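You operate a simulated robot arm through the tools that you are given. There is no shell and no other tool.

The job below is to be done with a simulated robot arm. You get a single attempt, and the scene is never put back.

Task
Trim the bench sound meter to 94.0 with the blue calibrator's tone on.
Fine: switch the meter on and leave it on; afterwards stop the tone and set the calibrator down on the black pad.

Only the result counts: the job must be done as asked and must still hold three seconds after the hand-in. Knocking over, shifting, dropping, spilling or breaking anything else fails it.

Robot
A 6-joint arm with a two-finger parallel gripper, fixed in place. Base frame: the origin is on the floor under the middle of its stand, x ahead of it, y to its left, z up; the work surface is at about z = 860. Units: mm, degrees, N and s.
With the tool pointing down near the work surface it reaches from about 240 to 640 mm from the base axis. Its first joint turns from -66.0 to 66.0 degrees. Payload 2.7 kg.
The tool frame sits at the grasp point between the pads (the TCP): z along the fingers, y along the line on which they close. The tips reach 23 mm beyond it. The gripper opens to 94 mm. The fingers are 38 mm wide and 10 mm thick; the gripper's body (54 by 96 mm) begins 39 mm behind the TCP.
Orientation is that of the tool frame in the base frame, as a unit quaternion [x, y, z, w]. With the fingers straight down and closing along the base's y, the tool's x points along the base's -x, its y along +y and its z along -z.

Tools
- The arm moves only by the tool nudge_tool. Its argument "increments" is a list of rows, each a list of 6 numbers: the shift along the tool's x, y, z in m, then the turn, a rotation vector about the tool's x, y, z in degrees. In form: [[x, y, z, wx, wy, wz], ...]. A call has 1 to 20 rows; each row shifts and turns the commanded pose from where the row before left it, along the tool's axes as they then stand. "fingers" is the finger opening in m, from 0 to 0.094, set as the call begins (left out, the last holds). A row lasts 0.2 s, in which the tool goes at most 50 mm and 8.6 degrees; a call with a longer step from one row to the next is refused whole, and so is a gripper value outside its range. A pose out of reach is approached as far as the arm can. The call stops where the force on the tool passes 40 N (or 10 N more than at its start, if that is more) or the arm is blocked; 0.2 s more then pass. Each finger travels about 45 mm/s and halts on what it meets, pressing with about 42 N; the grip force reading is that of the motor and also rises with nothing between the fingers. The clock runs only during rows and for 0.2 s after the last one: add rows that do not move to give the fingers time. The reply holds the time, the measured pose of the TCP, the force on the tool along the base axes, the opening and the grip force, in the units named above and with some noise, with the torque about the TCP (base axes, N m) and any sound that the robot's microphone picked up, and new pictures: "views" is both (left out), scene, wrist or none.
- Cameras (640 x 400 px; columns grow to the right, rows downward): "scene" is fixed at [74.7, -424.4, 1417.5]; the picture's right is [0.81, -0.58, 0.00], its down [-0.26, -0.36, -0.89] and it looks along [0.52, 0.72, -0.45] (base axes); focal length 324 px, centre (320, 200). "wrist" rides on the gripper at [87, 16, -74] in the tool frame; the picture's right is [-0.18, 0.98, 0.00], its down [-0.58, -0.11, -0.81] and it looks along [-0.79, -0.15, 0.59] (tool axes); focal length 243 px, centre (320, 200). There is no depth. A picture from a camera that has moved, and an enlarged one, comes with that camera's place and axes in the base frame and with its lens.
- zoom(camera, box): a new picture of the part [left, top, right, bottom] of that camera's present view, enlarged. No time passes.
- hand_in(): hands the job in; it is judged then, once.

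Nothing tells you positions but the pictures and the camera data. Unless the task says otherwise, let go and move clear before handing in.

The tools are called by a JSON object that holds its "fn" and its "kwargs". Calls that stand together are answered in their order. nudge_tool: Moves the arm, as the interface text tells. Its arguments: {"type":"object","properties":{"increments":{"type":"array"},"fingers":{"type":"number"},"views":{"type":"string","enum":["both","scene","wrist","none"]}},"required":["increments"]} The other tools are called the same way: zoom (camera, box) takes an enlarged picture of a part of a camera's view; hand_in () hands the job in.

At the start:

```text
t: 0.0
eef_pos: [358.3, 0.6, 1304.2]
tcp_rot: [0.0, 1.0, 0.0, 0.0]
force: [-0.5, 0.3, 0.5]
ft_torque: [-0.01, -0.02, 0.0]
gripper_width: 94.1
gripper_force: 0.0
```

scene: 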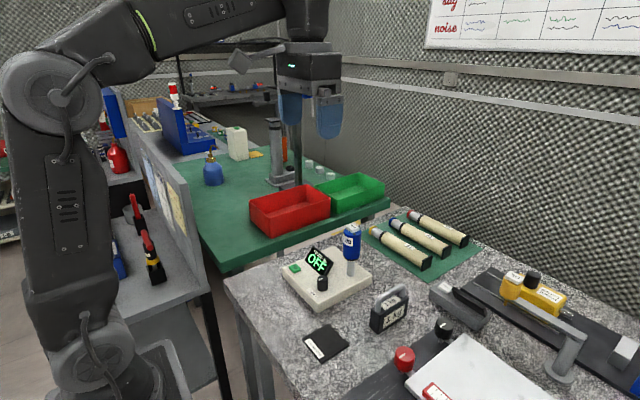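
wrist: 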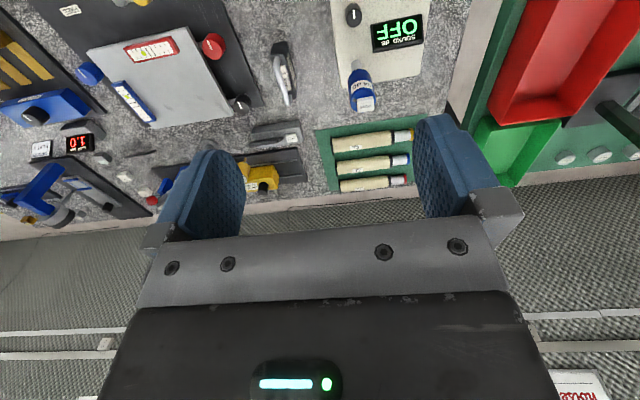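

I see a bench with a sound meter (display reads OFF, green button, black knob) with a blue calibrator standing on it, and a black pad in front. I'll enlarge the pictures to locate details.

{"fn": "zoom", "kwargs": {"camera": "scene", "box": [260, 210, 420, 310]}}

{"fn": "zoom", "kwargs": {"camera": "scene", "box": [260, 280, 452, 400]}}

{"fn": "zoom", "kwargs": {"camera": "wrist", "box": [320, 0, 480, 120]}}

{"fn": "zoom", "kwargs": {"camera": "scene", "box": [400, 0, 640, 100]}}

```text
4.00 times, centred on (340, 260) of scene
camera zoom: at [74.7, -424.4, 1417.5], right [0.81, -0.58, 0.0], down [-0.26, -0.36, -0.89], along [0.52, 0.72, -0.45], focal length 1295 px, centre (240, -40)
```

zoom: 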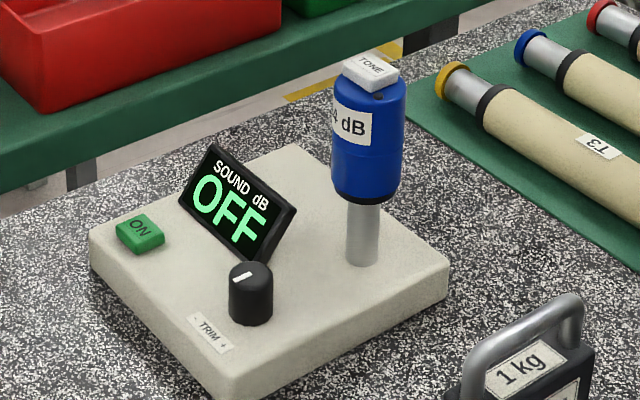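

```text
3.33 times, centred on (356, 340) of scene
camera zoom: at [74.7, -424.4, 1417.5], right [0.81, -0.58, 0.0], down [-0.26, -0.36, -0.89], along [0.52, 0.72, -0.45], focal length 1079 px, centre (200, -267)
```

zoom: 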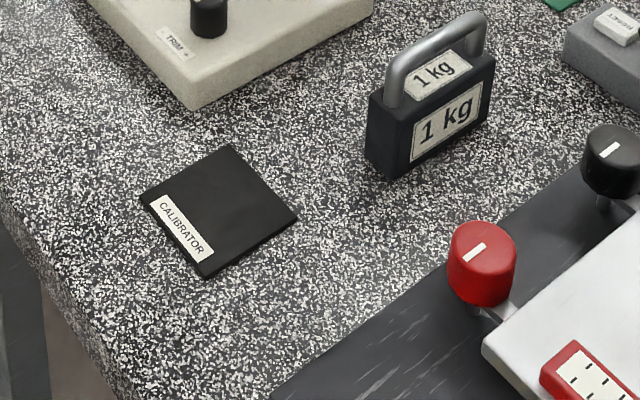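

```text
3.33 times, centred on (400, 60) of wrist
camera zoom: at [272.9, 17.0, 1380.4], right [0.18, 0.98, 0.0], down [0.58, -0.11, 0.81], along [0.79, -0.15, -0.59], focal length 809 px, centre (53, 667)
```

zoom: 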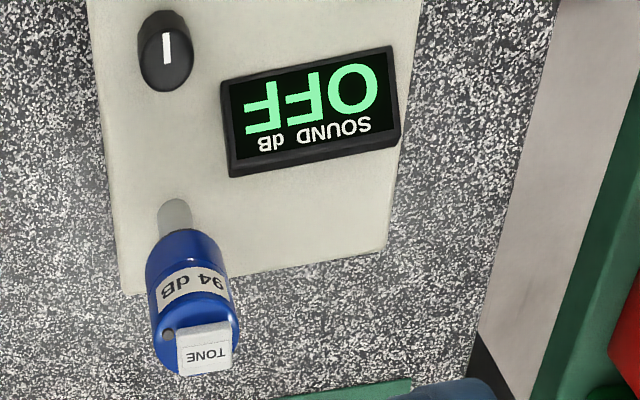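

```text
2.67 times, centred on (520, 50) of scene
camera zoom: at [74.7, -424.4, 1417.5], right [0.81, -0.58, 0.0], down [-0.26, -0.36, -0.89], along [0.52, 0.72, -0.45], focal length 863 px, centre (-213, 600)
```

zoom: 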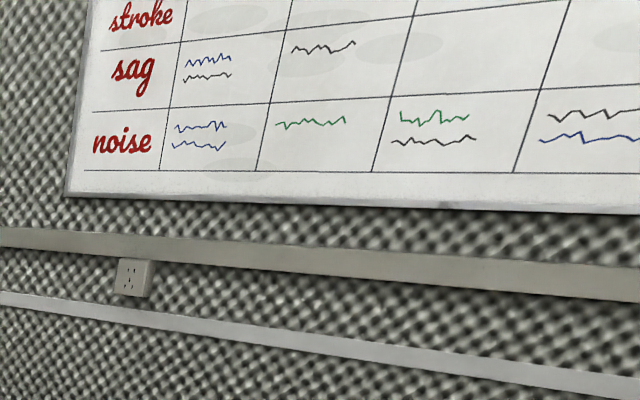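

The meter is at about x 375–543, y 12–159, with the ON button near (403,143), the TRIM knob near (416,43) and the calibrator standing on the microphone post near (505,48). The black pad is centred near (351,-56). Next I move lower and back to get a closer wrist view.

{"fn": "nudge_tool", "kwargs": {"increments": [[0.0145, 0.015, 0.0385, 0, 0, 0], [0.0145, 0.015, 0.0385, 0, 0, 0], [0.0145, 0.015, 0.0385, 0, 0, 0], [0.0145, 0.015, 0.0385, 0, 0, 0], [0, 0, 0, 0, 0, 0]], "views": "both"}}

```text
t: 1.2
eef_pos: [300.2, 60.2, 1148.9]
tcp_rot: [-0.001, 1.0, 0.0, 0.001]
force: [0.9, 0.1, 0.9]
ft_torque: [-0.02, -0.03, -0.01]
gripper_width: 94.1
gripper_force: 0.1
camera wrist: at [215.0, 75.7, 1224.5], right [0.18, 0.98, 0.0], down [0.58, -0.11, 0.81], along [0.79, -0.15, -0.59], focal length 243 px, centre (320, 200)
```

scene: 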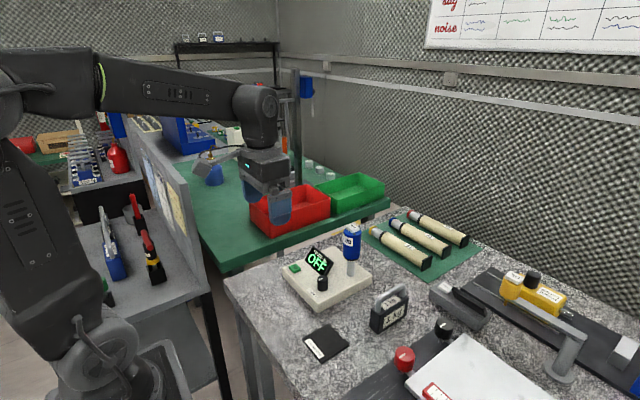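
wrist: 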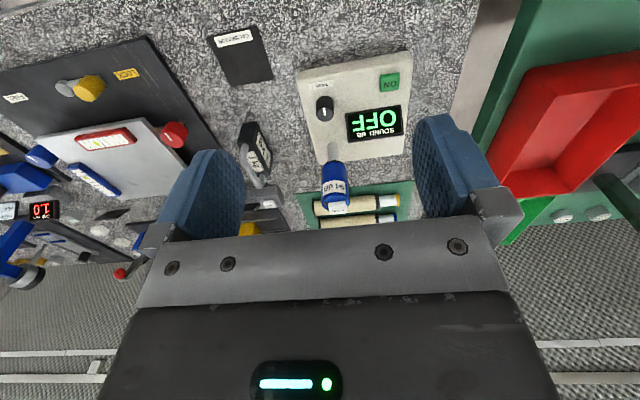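

{"fn": "zoom", "kwargs": {"camera": "wrist", "box": [284, 45, 428, 135]}}

{"fn": "zoom", "kwargs": {"camera": "wrist", "box": [284, 125, 428, 215]}}

{"fn": "zoom", "kwargs": {"camera": "wrist", "box": [180, 10, 340, 110]}}

```text
4.44 times, centred on (356, 90) of wrist
camera zoom: at [215.0, 75.7, 1224.5], right [0.18, 0.98, 0.0], down [0.58, -0.11, 0.81], along [0.79, -0.15, -0.59], focal length 1078 px, centre (160, 689)
```

zoom: 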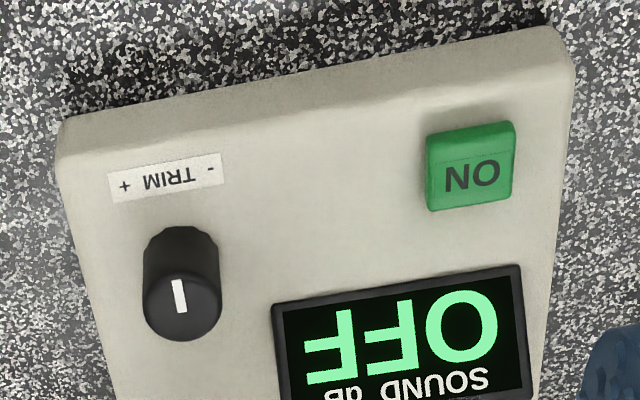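

```text
4.44 times, centred on (356, 170) of wrist
camera zoom: at [215.0, 75.7, 1224.5], right [0.18, 0.98, 0.0], down [0.58, -0.11, 0.81], along [0.79, -0.15, -0.59], focal length 1078 px, centre (160, 333)
```

zoom: 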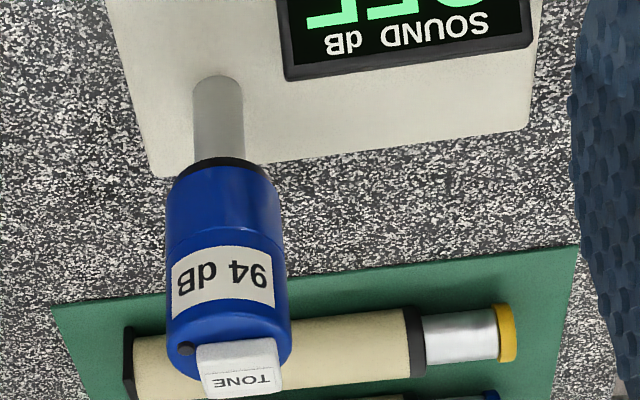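

```text
4.00 times, centred on (260, 60) of wrist
camera zoom: at [215.0, 75.7, 1224.5], right [0.18, 0.98, 0.0], down [0.58, -0.11, 0.81], along [0.79, -0.15, -0.59], focal length 970 px, centre (560, 760)
```

zoom: 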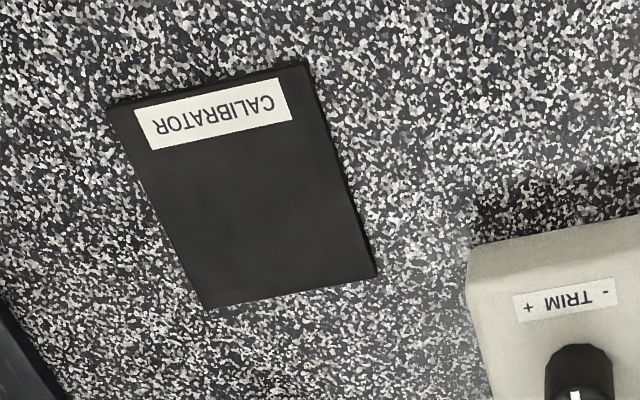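

The meter top is about z 890, knob top about (418,45,922), ON button top about (400,138,903) and calibrator axis about (507,47) with its TONE top near z 1026. I'll close the fingers and go above the ON button.

{"fn": "nudge_tool", "kwargs": {"fingers": 0, "increments": [[-0.0334, 0.026, 0, 0, 0, 0], [-0.0334, 0.026, 0, 0, 0, 0], [-0.0335, 0.0258, 0, 0, 0, 0], [0, 0, 0.04, 0, 0, 0], [0, 0, 0.04, 0, 0, 0], [0, 0, 0.04, 0, 0, 0], [0, 0, 0.04, 0, 0, 0], [0, 0, 0.038, 0, 0, 0], [0, 0, 0, 0, 0, 0]], "views": "both"}}

```text
t: 3.2
eef_pos: [401.9, 140.9, 952.1]
tcp_rot: [-0.001, 1.0, 0.0, -0.001]
force: [0.0, 0.5, 0.3]
ft_torque: [-0.03, 0.01, 0.0]
gripper_width: 0.0
gripper_force: 42.1
camera wrist: at [316.5, 156.5, 1027.4], right [0.18, 0.98, 0.0], down [0.58, -0.11, 0.81], along [0.79, -0.15, -0.59], focal length 243 px, centre (320, 200)
```

scene: 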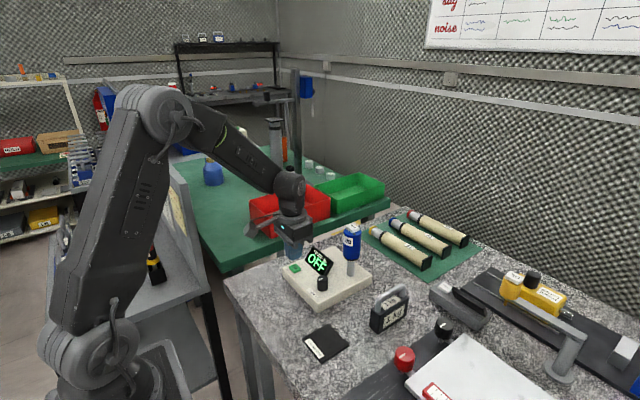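
wrist: 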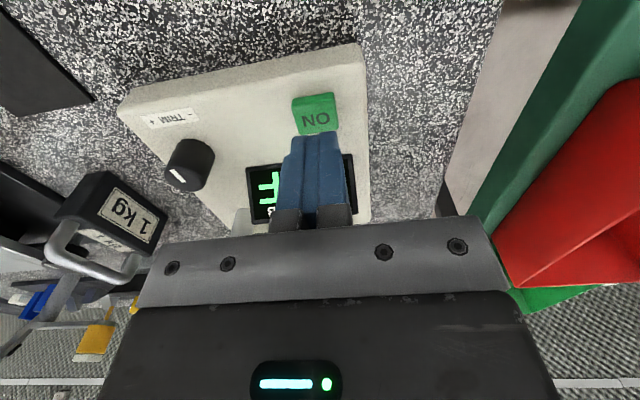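

The fingertips are about 26 mm above the ON button and roughly over it. I'll let the arm settle briefly and read the pose again before pressing.

{"fn": "nudge_tool", "kwargs": {"increments": [[0, 0, 0.005, 0, 0, 0], [0, 0, 0, 0, 0, 0], [0, 0, 0, 0, 0, 0]], "views": "wrist"}}

```text
t: 4.0
eef_pos: [402.5, 140.2, 946.9]
tcp_rot: [0.0, 1.0, 0.0, 0.0]
force: [0.5, 0.2, 0.5]
ft_torque: [-0.02, -0.01, -0.01]
gripper_width: 0.0
gripper_force: 42.3
camera wrist: at [316.0, 155.4, 1023.2], right [0.18, 0.98, 0.0], down [0.58, -0.11, 0.81], along [0.79, -0.15, -0.59], focal length 243 px, centre (320, 200)
```

wrist: 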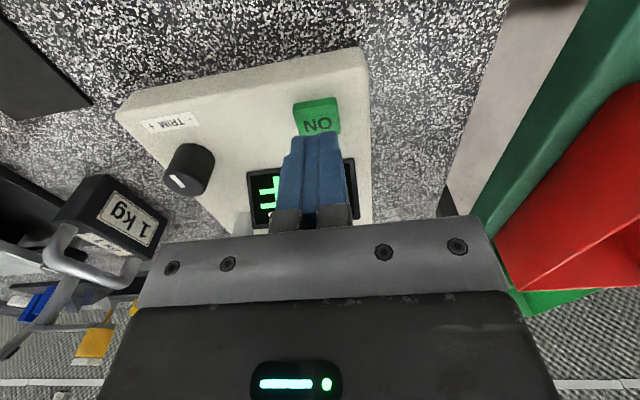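

Position is good. I'll descend gently onto the ON button with small final steps.

{"fn": "nudge_tool", "kwargs": {"increments": [[0.001, -0.0015, 0.005, 0, 0, 0], [0, 0, 0.005, 0, 0, 0], [0, 0, 0.005, 0, 0, 0], [0, 0, 0.002, 0, 0, 0], [0, 0, 0.002, 0, 0, 0], [0, 0, 0.002, 0, 0, 0], [0, 0, 0.001, 0, 0, 0], [0, 0, 0.001, 0, 0, 0]], "views": "both"}}

```text
t: 5.8
eef_pos: [399.0, 135.9, 925.5]
tcp_rot: [-0.001, 1.0, 0.0, 0.0]
force: [0.7, 0.7, 0.1]
ft_torque: [-0.01, 0.01, 0.0]
gripper_width: 0.1
gripper_force: 42.2
camera wrist: at [314.1, 152.2, 1000.1], right [0.18, 0.98, 0.0], down [0.58, -0.11, 0.81], along [0.79, -0.15, -0.59], focal length 243 px, centre (320, 200)
```

scene: 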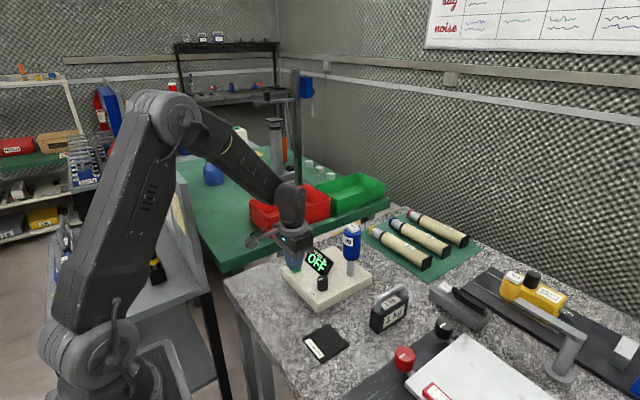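
wrist: 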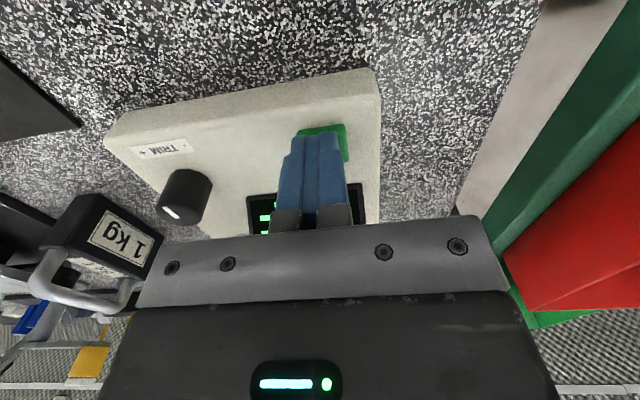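

No contact yet; the tips are right at the button surface. I'll keep descending in 1 mm steps.

{"fn": "nudge_tool", "kwargs": {"increments": [[0, 0.001, 0.001, 0, 0, 0], [0, 0, 0.001, 0, 0, 0], [0, 0, 0.001, 0, 0, 0], [0, 0, 0.001, 0, 0, 0]], "views": "both"}}

```text
t: 6.8
eef_pos: [400.4, 140.2, 921.0]
tcp_rot: [0.0, 1.0, 0.0, 0.0]
force: [-0.1, 0.7, 0.9]
ft_torque: [-0.02, 0.02, -0.03]
gripper_width: 0.0
gripper_force: 41.8
heard: click
camera wrist: at [313.4, 154.6, 996.1], right [0.18, 0.98, 0.0], down [0.58, -0.11, 0.81], along [0.79, -0.15, -0.59], focal length 243 px, centre (320, 200)
```

scene: 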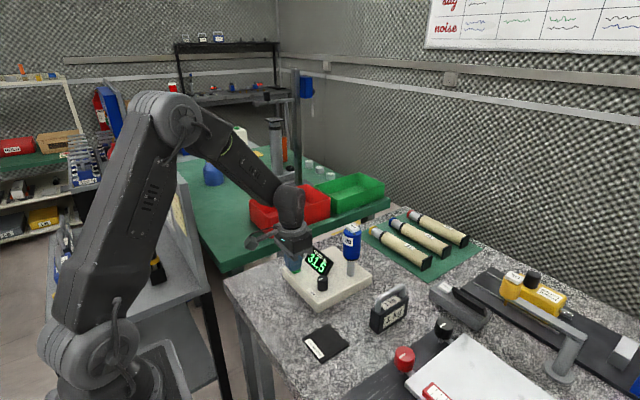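
wrist: 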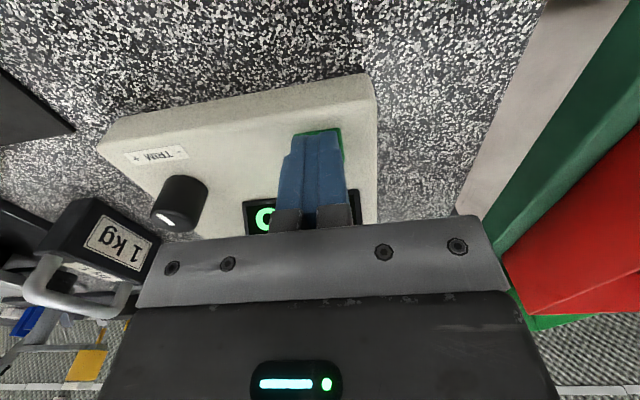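

Heard a click and the display now shows about 31.5, so the meter is on. I'll rise straight up and get a look down at the calibrator's TONE button.

{"fn": "nudge_tool", "kwargs": {"increments": [[0, 0, -0.02, 0, 0, 0], [0, 0, -0.04, 0, 0, 0], [0, 0, -0.04, 0, 0, 0], [0, 0, -0.04, 0, 0, 0], [0, 0, -0.04, 0, 0, 0], [0, 0, -0.04, 0, 0, 0], [0, 0, -0.04, 0, 0, 0], [-0.02, -0.045, 0, 0, 0, 0], [-0.02, -0.045, 0, 0, 0, 0], [0, 0, 0, 0, 0, 0]], "views": "both"}}

```text
t: 9.0
eef_pos: [440.0, 49.7, 1178.9]
tcp_rot: [-0.001, 1.0, 0.0, 0.0]
force: [-0.2, -0.8, -0.4]
ft_torque: [0.03, 0.01, -0.02]
gripper_width: 0.0
gripper_force: 42.2
camera wrist: at [354.7, 65.0, 1255.2], right [0.18, 0.98, 0.0], down [0.58, -0.11, 0.81], along [0.79, -0.15, -0.59], focal length 243 px, centre (320, 200)
```

scene: 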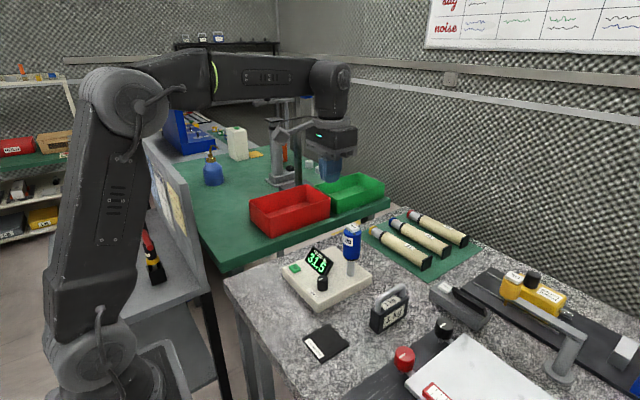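
wrist: 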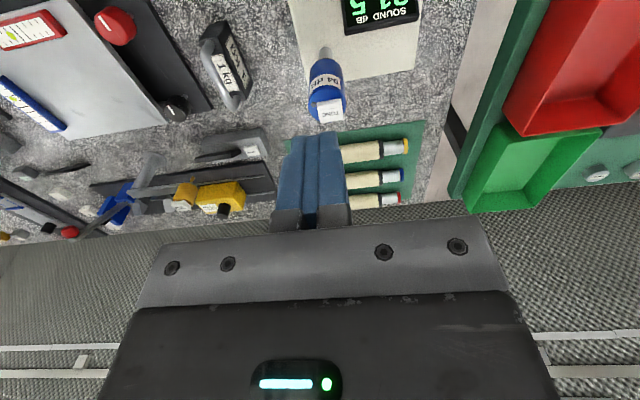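

{"fn": "zoom", "kwargs": {"camera": "wrist", "box": [284, 40, 380, 130]}}

{"fn": "zoom", "kwargs": {"camera": "scene", "box": [270, 210, 390, 300]}}

```text
4.44 times, centred on (332, 85) of wrist
camera zoom: at [354.7, 65.0, 1255.2], right [0.18, 0.98, 0.0], down [0.58, -0.11, 0.81], along [0.79, -0.15, -0.59], focal length 1078 px, centre (267, 711)
```

zoom: 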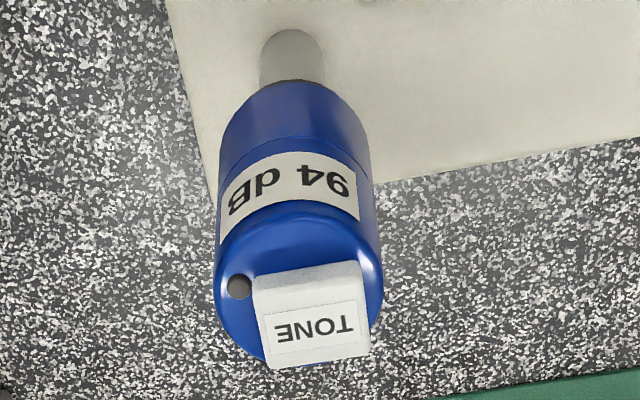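

```text
4.44 times, centred on (330, 255) of scene
camera zoom: at [74.7, -424.5, 1417.5], right [0.81, -0.58, 0.0], down [-0.26, -0.36, -0.89], along [0.52, 0.72, -0.45], focal length 1439 px, centre (276, -44)
```

zoom: 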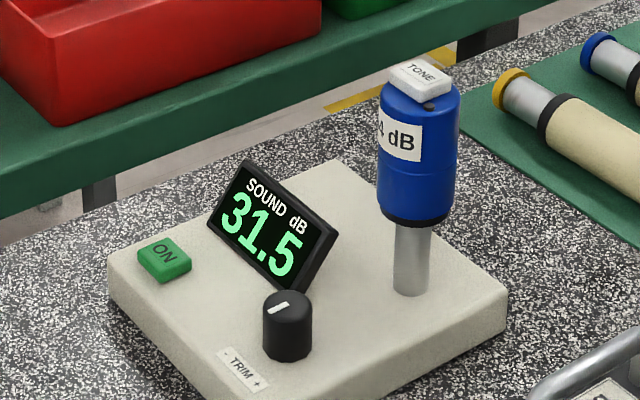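

The TONE button top is about (508,48,1028). I'll move over it and descend to about 12 mm above.

{"fn": "nudge_tool", "kwargs": {"increments": [[-0.034, -0.001, 0, 0, 0, 0], [-0.034, -0.001, 0, 0, 0, 0], [0, 0, 0.04, 0, 0, 0], [0, 0, 0.04, 0, 0, 0], [0, 0, 0.031, 0, 0, 0], [0, 0, 0, 0, 0, 0], [0, 0, 0, 0, 0, 0]], "views": "both"}}

```text
t: 10.6
eef_pos: [506.1, 47.9, 1068.1]
tcp_rot: [0.001, 1.0, 0.0, 0.0]
force: [-0.3, 0.0, 0.9]
ft_torque: [-0.01, 0.05, 0.0]
gripper_width: 0.0
gripper_force: 41.8
camera wrist: at [420.2, 63.5, 1144.9], right [0.18, 0.98, 0.0], down [0.58, -0.11, 0.81], along [0.79, -0.15, -0.59], focal length 243 px, centre (320, 200)
```

scene: 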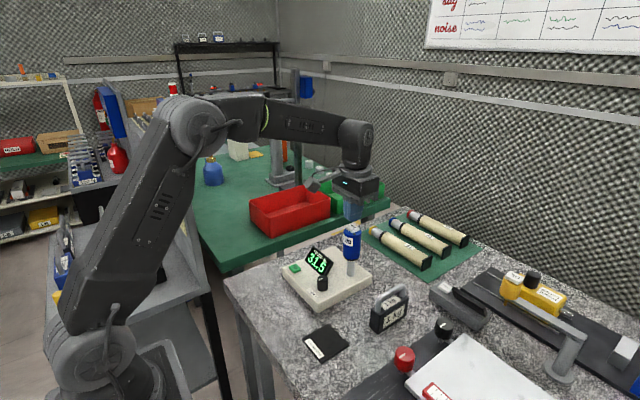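
wrist: 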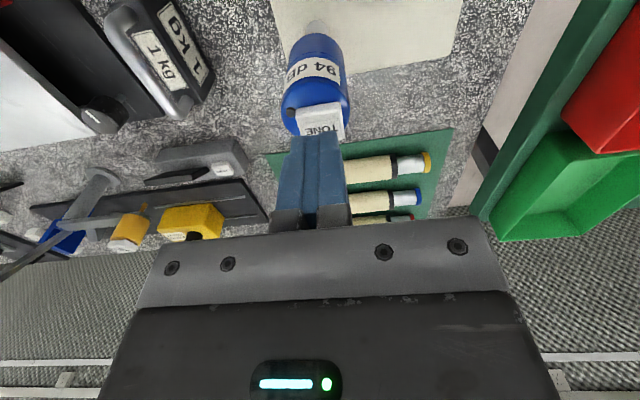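

The fingertips are about 17 mm above the TONE button and lined up. I'll descend carefully until it clicks.

{"fn": "nudge_tool", "kwargs": {"increments": [[0, 0.001, 0.005, 0, 0, 0], [0, 0, 0.005, 0, 0, 0], [0, 0, 0.002, 0, 0, 0], [0, 0, 0.001, 0, 0, 0], [0, 0, 0.001, 0, 0, 0], [0, 0, 0.001, 0, 0, 0]], "views": "both"}}

```text
t: 12.0
eef_pos: [508.8, 48.5, 1053.6]
tcp_rot: [0.0, 1.0, 0.0, 0.0]
force: [-0.4, 0.1, 0.3]
ft_torque: [0.0, 0.0, -0.04]
gripper_width: 0.1
gripper_force: 41.9
camera wrist: at [422.4, 64.1, 1130.3], right [0.18, 0.98, 0.0], down [0.58, -0.11, 0.81], along [0.79, -0.15, -0.59], focal length 243 px, centre (320, 200)
```

scene: 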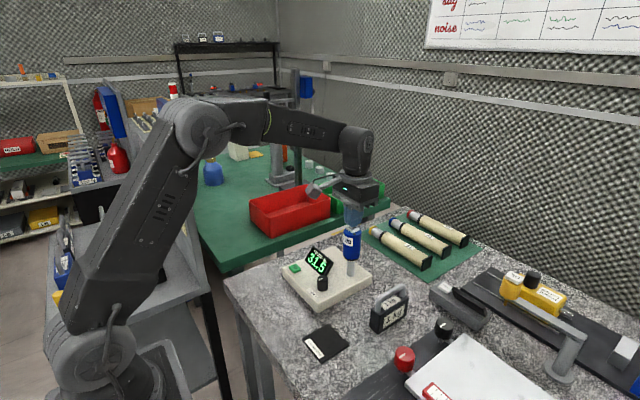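
wrist: 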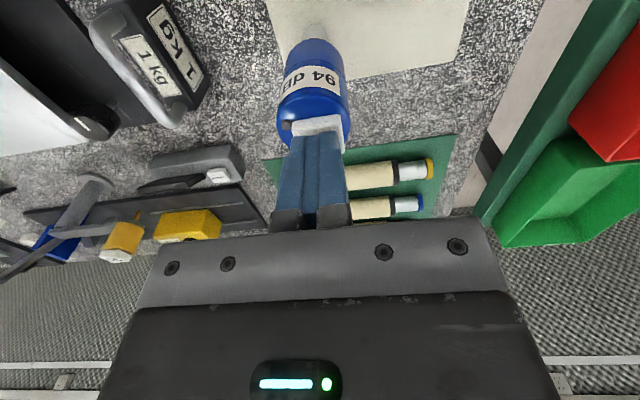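

No contact yet; tips are about 2–3 mm above the button. I'll continue in 1 mm steps.

{"fn": "nudge_tool", "kwargs": {"increments": [[0, 0, 0.001, 0, 0, 0], [0, 0, 0.001, 0, 0, 0], [0, 0, 0.001, 0, 0, 0], [0, 0, 0.001, 0, 0, 0]], "views": "scene"}}

```text
t: 13.0
eef_pos: [507.2, 46.9, 1050.7]
tcp_rot: [0.001, 1.0, 0.001, 0.0]
force: [0.5, 0.1, -0.7]
ft_torque: [0.03, -0.02, 0.0]
gripper_width: 0.0
gripper_force: 41.8
```

scene: 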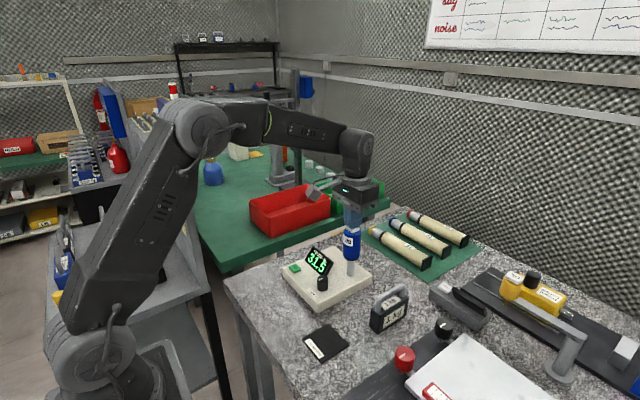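

{"fn": "nudge_tool", "kwargs": {"increments": [[0, 0, 0.001, 0, 0, 0], [0, 0, 0.001, 0, 0, 0]], "views": "scene"}}

{"fn": "zoom", "kwargs": {"camera": "scene", "box": [290, 190, 410, 290]}}

```text
t: 13.6
eef_pos: [507.4, 47.3, 1048.8]
tcp_rot: [0.0, 1.0, 0.0, 0.001]
force: [0.7, -0.2, 0.9]
ft_torque: [-0.01, 0.02, 0.02]
gripper_width: 0.0
gripper_force: 42.4
```

scene: 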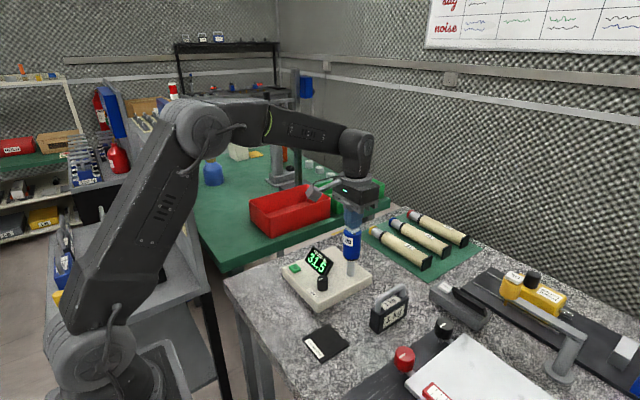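

```text
4.00 times, centred on (350, 240) of scene
camera zoom: at [74.7, -424.4, 1417.5], right [0.81, -0.58, 0.0], down [-0.26, -0.36, -0.89], along [0.52, 0.72, -0.45], focal length 1295 px, centre (200, 40)
```

zoom: 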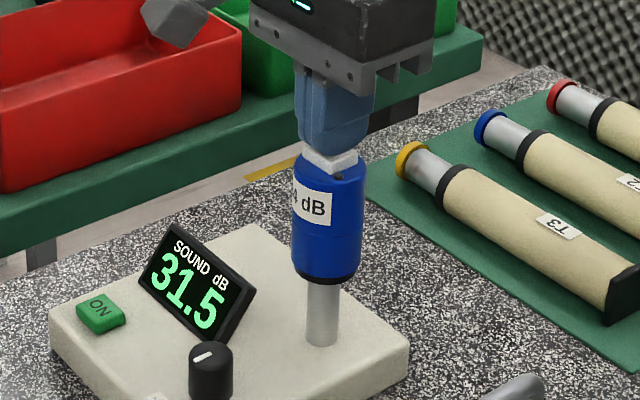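

The tips appear to be just touching the button. I'll continue in 1 mm steps.

{"fn": "nudge_tool", "kwargs": {"increments": [[0, 0, 0.001, 0, 0, 0], [0, 0, 0.001, 0, 0, 0]], "views": "scene"}}

{"fn": "zoom", "kwargs": {"camera": "scene", "box": [290, 190, 410, 290]}}

```text
t: 14.2
eef_pos: [507.3, 49.2, 1046.4]
tcp_rot: [0.0, 1.0, 0.001, 0.001]
force: [0.1, 0.2, 1.6]
ft_torque: [0.0, -0.01, 0.01]
gripper_width: 0.0
gripper_force: 42.1
heard: click
```

scene: 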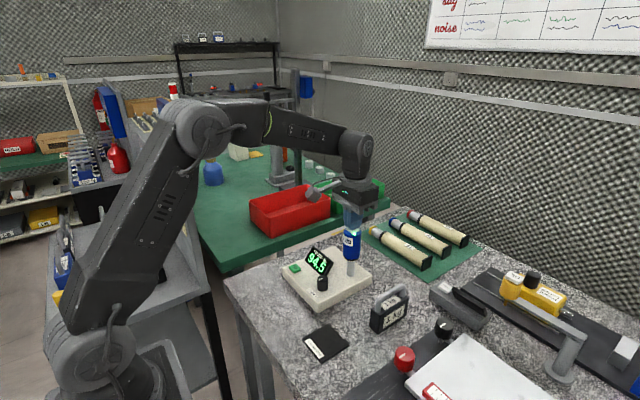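

```text
4.00 times, centred on (350, 240) of scene
camera zoom: at [74.7, -424.4, 1417.5], right [0.81, -0.58, 0.0], down [-0.26, -0.36, -0.89], along [0.52, 0.72, -0.45], focal length 1295 px, centre (200, 40)
```

zoom: 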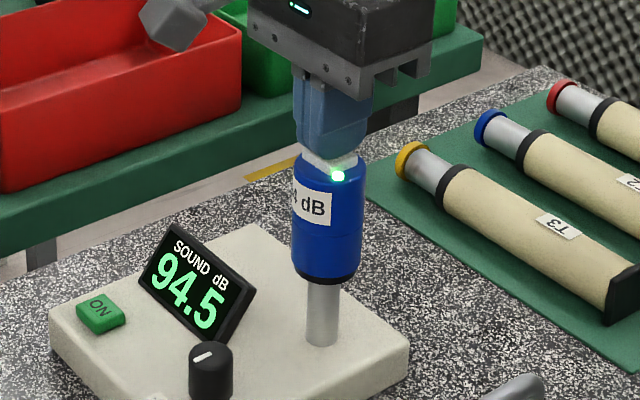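

A click was heard, the LED is lit and the display reads 94.5 with the tone on. I'll rise, move above the TRIM knob with the fingers opened to 40 mm, and look.

{"fn": "nudge_tool", "kwargs": {"increments": [[0, 0, -0.02, 0, 0, 0], [0, 0, -0.04, 0, 0, 0], [0, 0, -0.03, 0, 0, 0], [0.0298, -0.0007, 0, 0, 0, 0], [0.0298, -0.0007, 0, 0, 0, 0], [0.0298, -0.0006, 0, 0, 0, 0], [0, 0, 0, 0, 0, 0], [0, 0, 0, 0, 0, 0]], "views": "both"}}

{"fn": "nudge_tool", "kwargs": {"fingers": 0.04, "increments": [[0, 0, 0.04, 0, 0, 0], [0, 0, 0.04, 0, 0, 0], [0, 0, 0, 0, 0, 0], [0, 0, 0, 0, 0, 0]], "views": "both"}}

{"fn": "zoom", "kwargs": {"camera": "wrist", "box": [240, 30, 400, 130]}}

{"fn": "zoom", "kwargs": {"camera": "scene", "box": [260, 210, 400, 310]}}

```text
t: 16.0
eef_pos: [416.4, 42.7, 1137.9]
tcp_rot: [0.0, 1.0, 0.0, 0.0]
force: [0.4, -0.2, -1.1]
ft_torque: [0.01, -0.01, -0.05]
gripper_width: 0.2
gripper_force: 42.3
camera wrist: at [331.0, 60.2, 1213.8], right [0.18, 0.98, 0.0], down [0.58, -0.11, 0.81], along [0.79, -0.15, -0.59], focal length 243 px, centre (320, 200)
```

scene: 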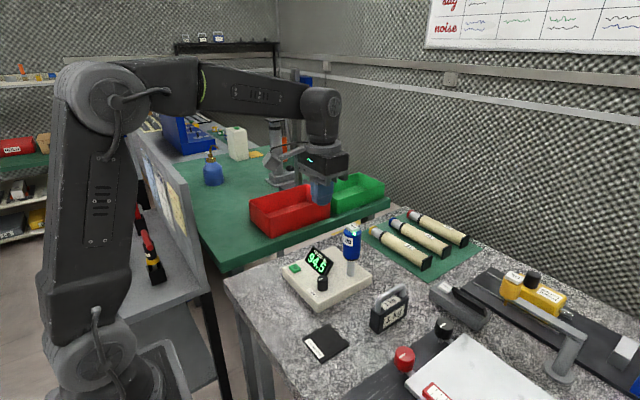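
wrist: 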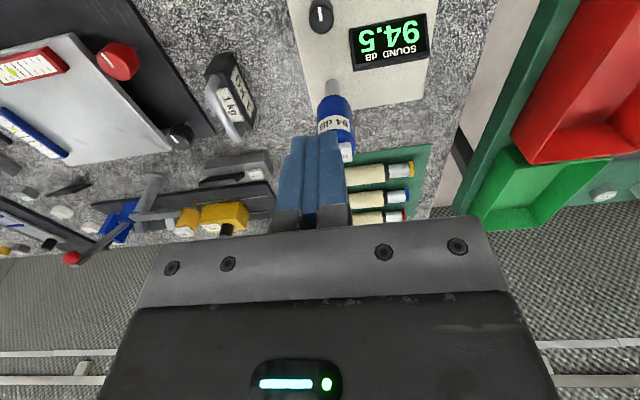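

```text
t: 17.0
eef_pos: [417.6, 47.0, 1056.3]
tcp_rot: [0.0, 1.0, 0.0, 0.001]
force: [0.0, 0.1, 0.5]
ft_torque: [-0.01, 0.0, 0.0]
gripper_width: 40.2
gripper_force: 0.0
camera wrist: at [332.2, 63.1, 1132.8], right [0.18, 0.98, 0.0], down [0.58, -0.11, 0.81], along [0.79, -0.15, -0.59], focal length 243 px, centre (320, 200)
```

scene: 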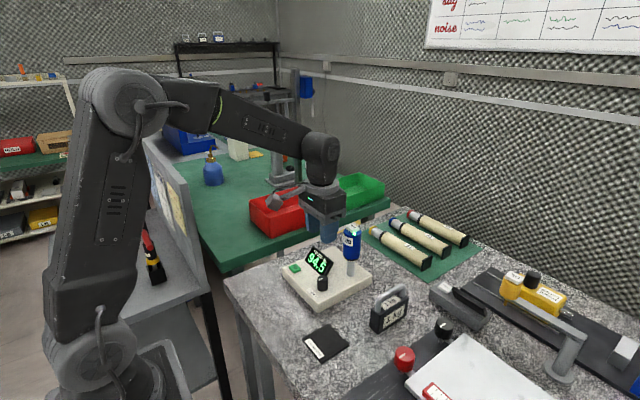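
wrist: 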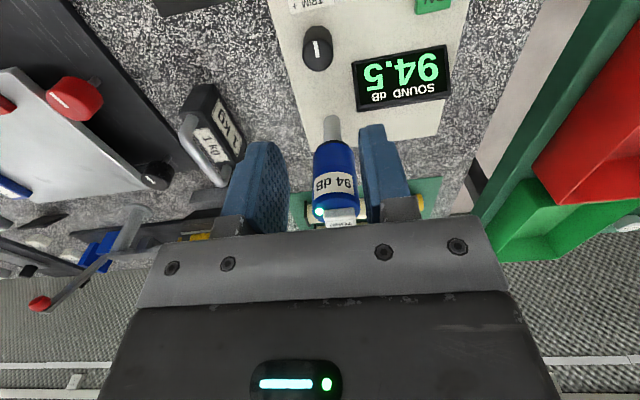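

```text
4.00 times, centred on (320, 80) of wrist
camera zoom: at [332.2, 63.1, 1132.8], right [0.18, 0.98, 0.0], down [0.58, -0.11, 0.81], along [0.79, -0.15, -0.59], focal length 970 px, centre (320, 680)
```

zoom: 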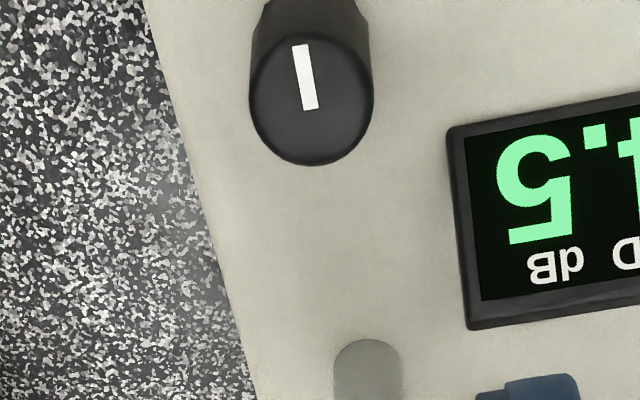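

```text
4.00 times, centred on (330, 260) of scene
camera zoom: at [74.7, -424.4, 1417.5], right [0.81, -0.58, 0.0], down [-0.26, -0.36, -0.89], along [0.52, 0.72, -0.45], focal length 1295 px, centre (280, -40)
```

zoom: 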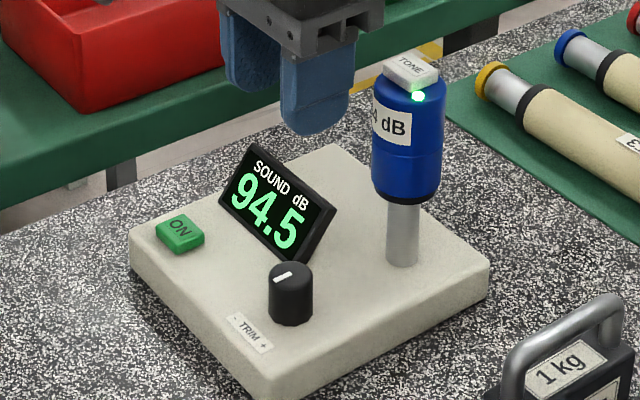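

The knob is at about (420,45) with its top near z 921, pointer toward the robot. I'll descend with open fingers around the knob, then look before gripping.

{"fn": "nudge_tool", "kwargs": {"increments": [[-0.002, 0, 0.04, 0, 0, 0], [0, 0, 0.04, 0, 0, 0], [0, 0, 0.02, 0, 0, 0], [0, 0, 0, 0, 0, 0], [0, 0, 0, 0, 0, 0]], "views": "both"}}

{"fn": "zoom", "kwargs": {"camera": "wrist", "box": [230, 90, 470, 240]}}

{"fn": "zoom", "kwargs": {"camera": "scene", "box": [260, 210, 400, 310]}}

```text
t: 18.2
eef_pos: [420.6, 45.8, 956.2]
tcp_rot: [0.0, 1.0, 0.0, 0.001]
force: [-0.5, -0.2, -0.1]
ft_torque: [-0.02, 0.0, 0.0]
gripper_width: 40.1
gripper_force: 0.0
camera wrist: at [335.6, 62.5, 1031.1], right [0.18, 0.98, 0.0], down [0.58, -0.11, 0.81], along [0.79, -0.15, -0.59], focal length 243 px, centre (320, 200)
```

scene: 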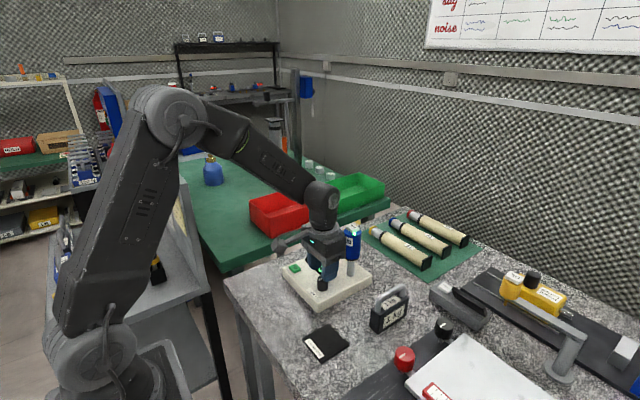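
wrist: 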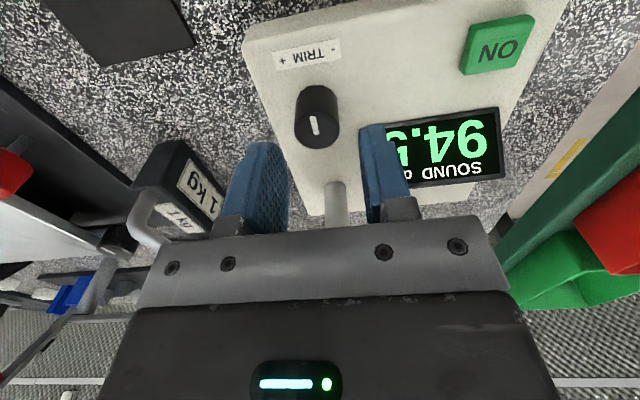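

```text
2.67 times, centred on (350, 165) of wrist
camera zoom: at [335.6, 62.5, 1031.1], right [0.18, 0.98, 0.0], down [0.58, -0.11, 0.81], along [0.79, -0.15, -0.59], focal length 647 px, centre (240, 293)
```

zoom: 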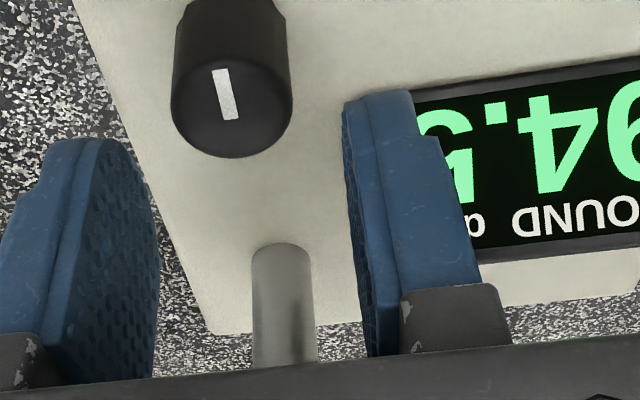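

```text
4.00 times, centred on (330, 260) of scene
camera zoom: at [74.7, -424.4, 1417.5], right [0.81, -0.58, 0.0], down [-0.26, -0.36, -0.89], along [0.52, 0.72, -0.45], focal length 1295 px, centre (280, -40)
```

zoom: 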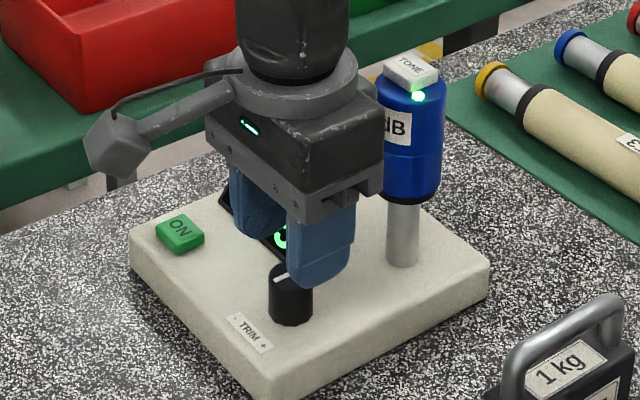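

The knob sits slightly toward the robot and -y relative to the tool axis. I'll correct about 2 mm and descend further, then check once more.

{"fn": "nudge_tool", "kwargs": {"increments": [[0.002, -0.0015, 0, 0, 0, 0], [0, 0, 0.01, 0, 0, 0], [0, 0, 0.008, 0, 0, 0], [0, 0, 0, 0, 0, 0], [0, 0, 0, 0, 0, 0]], "views": "wrist"}}

{"fn": "zoom", "kwargs": {"camera": "wrist", "box": [230, 90, 470, 240]}}

{"fn": "zoom", "kwargs": {"camera": "scene", "box": [260, 210, 400, 310]}}

```text
t: 19.4
eef_pos: [419.7, 44.8, 937.3]
tcp_rot: [0.0, 1.0, 0.0, 0.0]
force: [-0.3, -0.1, -0.1]
ft_torque: [0.01, 0.02, 0.04]
gripper_width: 39.9
gripper_force: 0.1
camera wrist: at [333.6, 60.8, 1013.2], right [0.18, 0.98, 0.0], down [0.58, -0.11, 0.81], along [0.79, -0.15, -0.59], focal length 243 px, centre (320, 200)
```

wrist: 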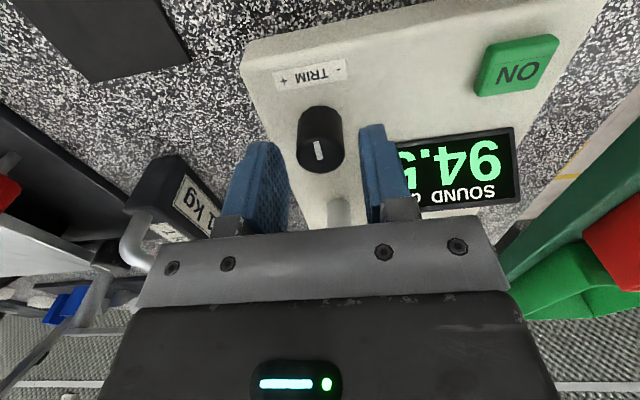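

```text
2.67 times, centred on (350, 165) of wrist
camera zoom: at [333.6, 60.8, 1013.2], right [0.18, 0.98, 0.0], down [0.58, -0.11, 0.81], along [0.79, -0.15, -0.59], focal length 647 px, centre (240, 293)
```

zoom: 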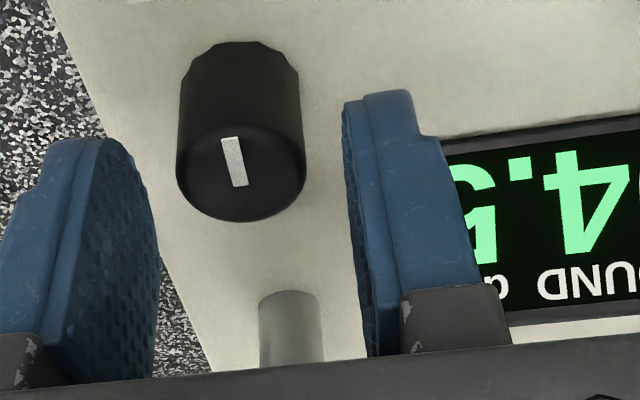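

```text
4.00 times, centred on (330, 260) of scene
camera zoom: at [74.7, -424.4, 1417.5], right [0.81, -0.58, 0.0], down [-0.26, -0.36, -0.89], along [0.52, 0.72, -0.45], focal length 1295 px, centre (280, -40)
```

zoom: 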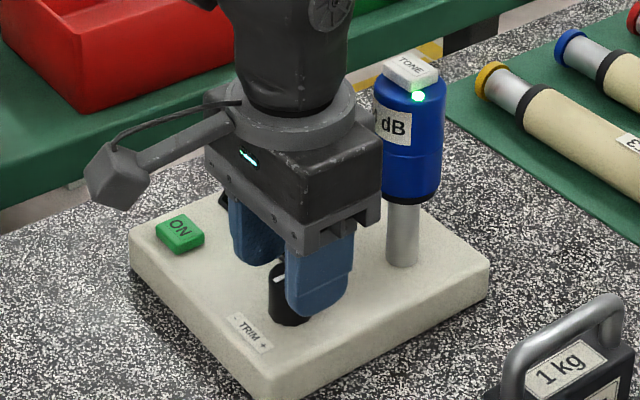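

The fingers straddle the knob well centred in y. I'll shift 2 mm toward the robot, descend 14 mm more and close on the knob.

{"fn": "nudge_tool", "kwargs": {"increments": [[0.002, 0, 0.005, 0, 0, 0], [0, 0, 0.005, 0, 0, 0], [0, 0, 0.004, 0, 0, 0], [0, 0, 0, 0, 0, 0]], "views": "wrist"}}

{"fn": "zoom", "kwargs": {"camera": "wrist", "box": [230, 90, 520, 240]}}

```text
t: 20.4
eef_pos: [416.6, 45.0, 924.6]
tcp_rot: [0.0, 1.0, 0.001, 0.001]
force: [0.4, 0.4, 0.3]
ft_torque: [-0.03, 0.02, -0.02]
gripper_width: 40.1
gripper_force: 0.1
camera wrist: at [331.3, 60.8, 1000.0], right [0.18, 0.98, 0.0], down [0.58, -0.11, 0.81], along [0.79, -0.15, -0.59], focal length 243 px, centre (320, 200)
```

wrist: 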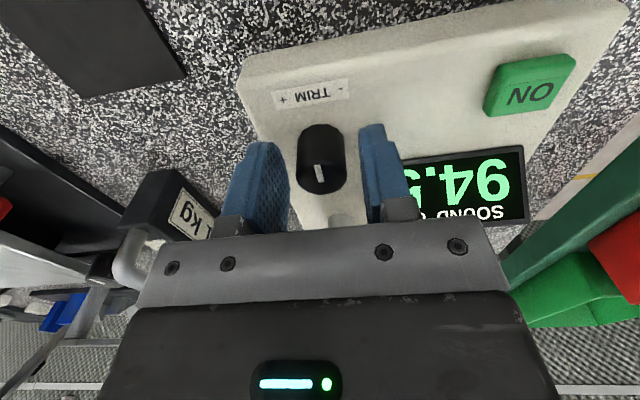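

```text
2.21 times, centred on (375, 165) of wrist
camera zoom: at [331.3, 60.8, 1000.0], right [0.18, 0.98, 0.0], down [0.58, -0.11, 0.81], along [0.79, -0.15, -0.59], focal length 535 px, centre (199, 277)
```

zoom: 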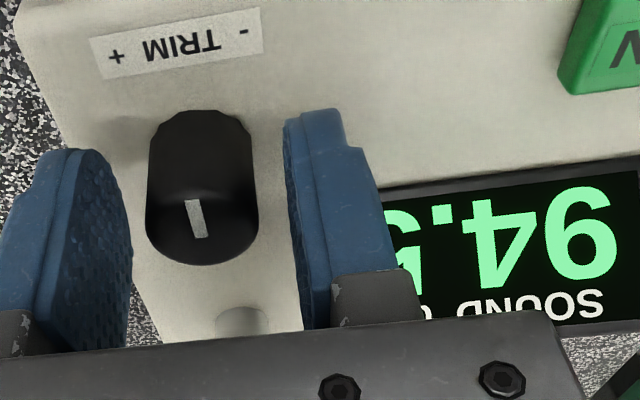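

The knob is nicely between the fingers. I'll close on it.

{"fn": "nudge_tool", "kwargs": {"fingers": 0.018, "increments": [[0, 0, 0, 0, 0, 0], [0, 0, 0, 0, 0, 0], [0, 0, 0, 0, 0, 0]], "views": "wrist"}}

{"fn": "zoom", "kwargs": {"camera": "wrist", "box": [230, 90, 550, 240]}}

```text
t: 21.2
eef_pos: [416.4, 45.3, 924.7]
tcp_rot: [0.0, 1.0, 0.0, 0.0]
force: [0.5, 2.2, -0.7]
ft_torque: [-0.43, -0.07, -0.01]
gripper_width: 25.8
gripper_force: 44.6
camera wrist: at [331.3, 60.9, 1000.1], right [0.18, 0.98, 0.0], down [0.58, -0.11, 0.81], along [0.79, -0.15, -0.59], focal length 243 px, centre (320, 200)
```

wrist: 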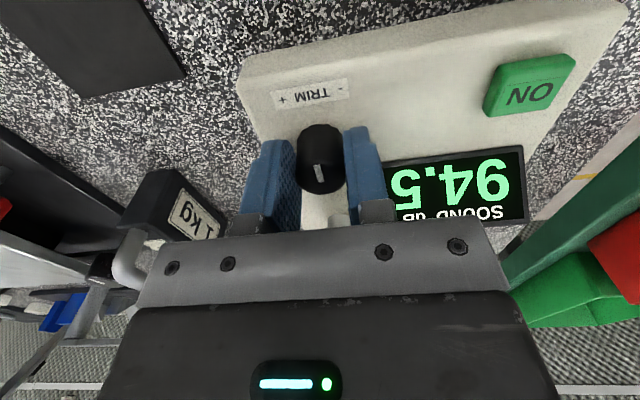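

```text
2.00 times, centred on (390, 165) of wrist
camera zoom: at [331.3, 60.9, 1000.1], right [0.18, 0.98, 0.0], down [0.58, -0.11, 0.81], along [0.79, -0.15, -0.59], focal length 485 px, centre (180, 270)
```

zoom: 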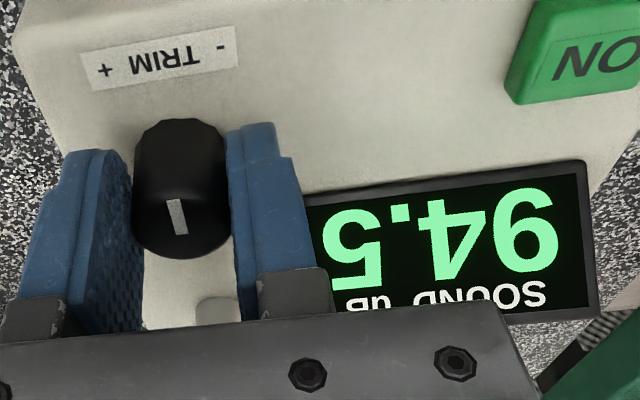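

The knob is gripped (25.8 mm) and the display still reads 94.5 and is readable from the wrist. I'll turn 5° counter-clockwise (toward minus) and watch the reading.

{"fn": "nudge_tool", "kwargs": {"increments": [[0, 0, 0, 0, 0, -2.5], [0, 0, 0, 0, 0, -2.5], [0, 0, 0, 0, 0, 0], [0, 0, 0, 0, 0, 0]], "views": "wrist"}}

{"fn": "zoom", "kwargs": {"camera": "wrist", "box": [230, 90, 550, 240]}}

```text
t: 22.2
eef_pos: [417.0, 44.6, 924.9]
tcp_rot: [-0.044, 0.999, 0.0, 0.001]
force: [9.7, 5.8, -4.5]
ft_torque: [-0.58, 0.59, 0.01]
gripper_width: 25.7
gripper_force: 45.0
camera wrist: at [330.1, 53.0, 999.9], right [0.1, 1.0, 0.0], down [0.59, -0.06, 0.81], along [0.8, -0.08, -0.59], focal length 243 px, centre (320, 200)
```

wrist: 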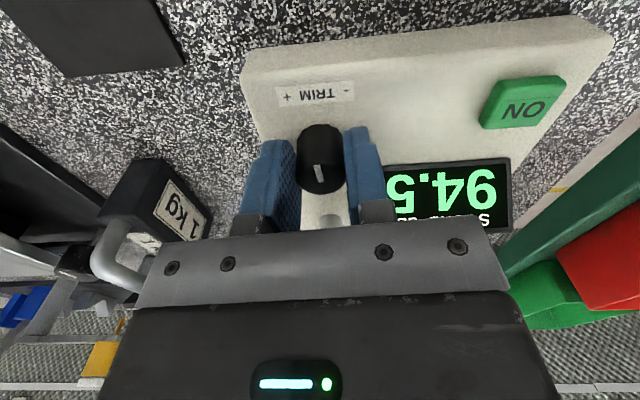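

```text
2.00 times, centred on (390, 165) of wrist
camera zoom: at [330.1, 53.0, 999.9], right [0.1, 1.0, 0.0], down [0.59, -0.06, 0.81], along [0.8, -0.08, -0.59], focal length 485 px, centre (180, 270)
```

zoom: 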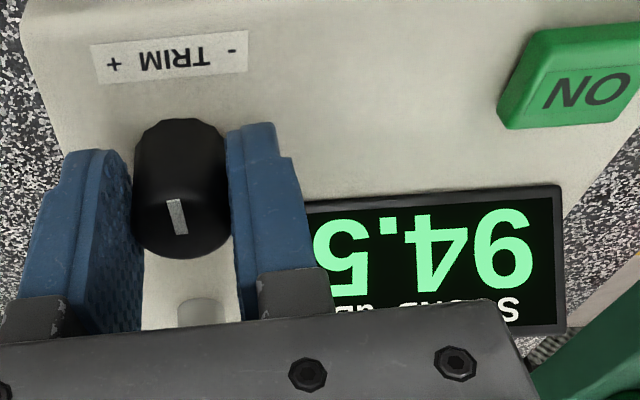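

The tool and knob turned 5° but the reading is still 94.5. I'll turn another 5° and watch both the reading and the side force.

{"fn": "nudge_tool", "kwargs": {"increments": [[0, 0, 0, 0, 0, -2.5], [0, 0, 0, 0, 0, -2.5], [0, 0, 0, 0, 0, 0], [0, 0, 0, 0, 0, 0]], "views": "wrist"}}

{"fn": "zoom", "kwargs": {"camera": "wrist", "box": [230, 90, 550, 240]}}

```text
t: 23.2
eef_pos: [417.2, 44.8, 924.2]
tcp_rot: [-0.087, 0.996, 0.001, 0.0]
force: [10.7, 8.1, -16.6]
ft_torque: [-0.12, -1.22, 0.03]
gripper_width: 25.9
gripper_force: 45.0
camera wrist: at [329.8, 45.1, 1000.0], right [0.01, 1.0, 0.0], down [0.59, -0.01, 0.81], along [0.81, -0.01, -0.59], focal length 243 px, centre (320, 200)
```

wrist: 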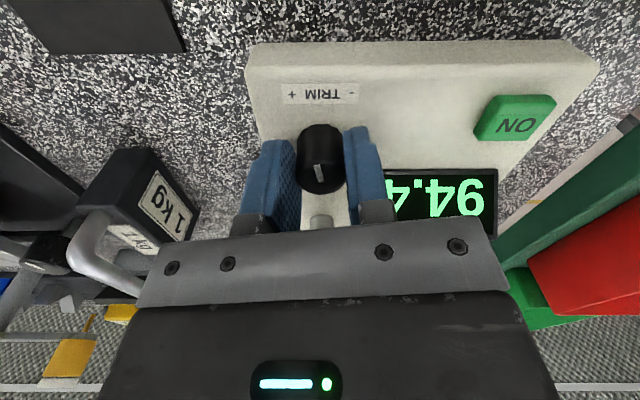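

```text
2.00 times, centred on (390, 165) of wrist
camera zoom: at [329.8, 45.1, 1000.0], right [0.01, 1.0, 0.0], down [0.59, -0.01, 0.81], along [0.81, -0.01, -0.59], focal length 485 px, centre (180, 270)
```

zoom: 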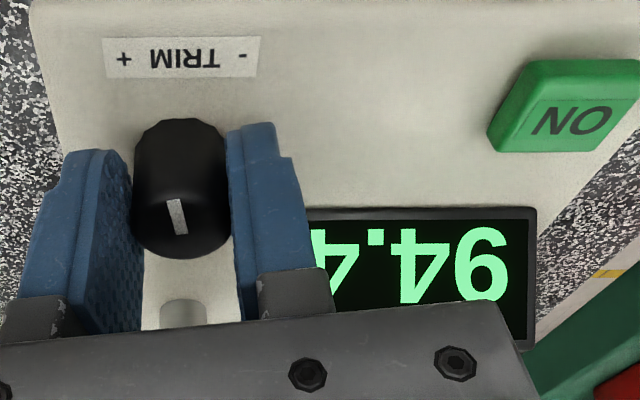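

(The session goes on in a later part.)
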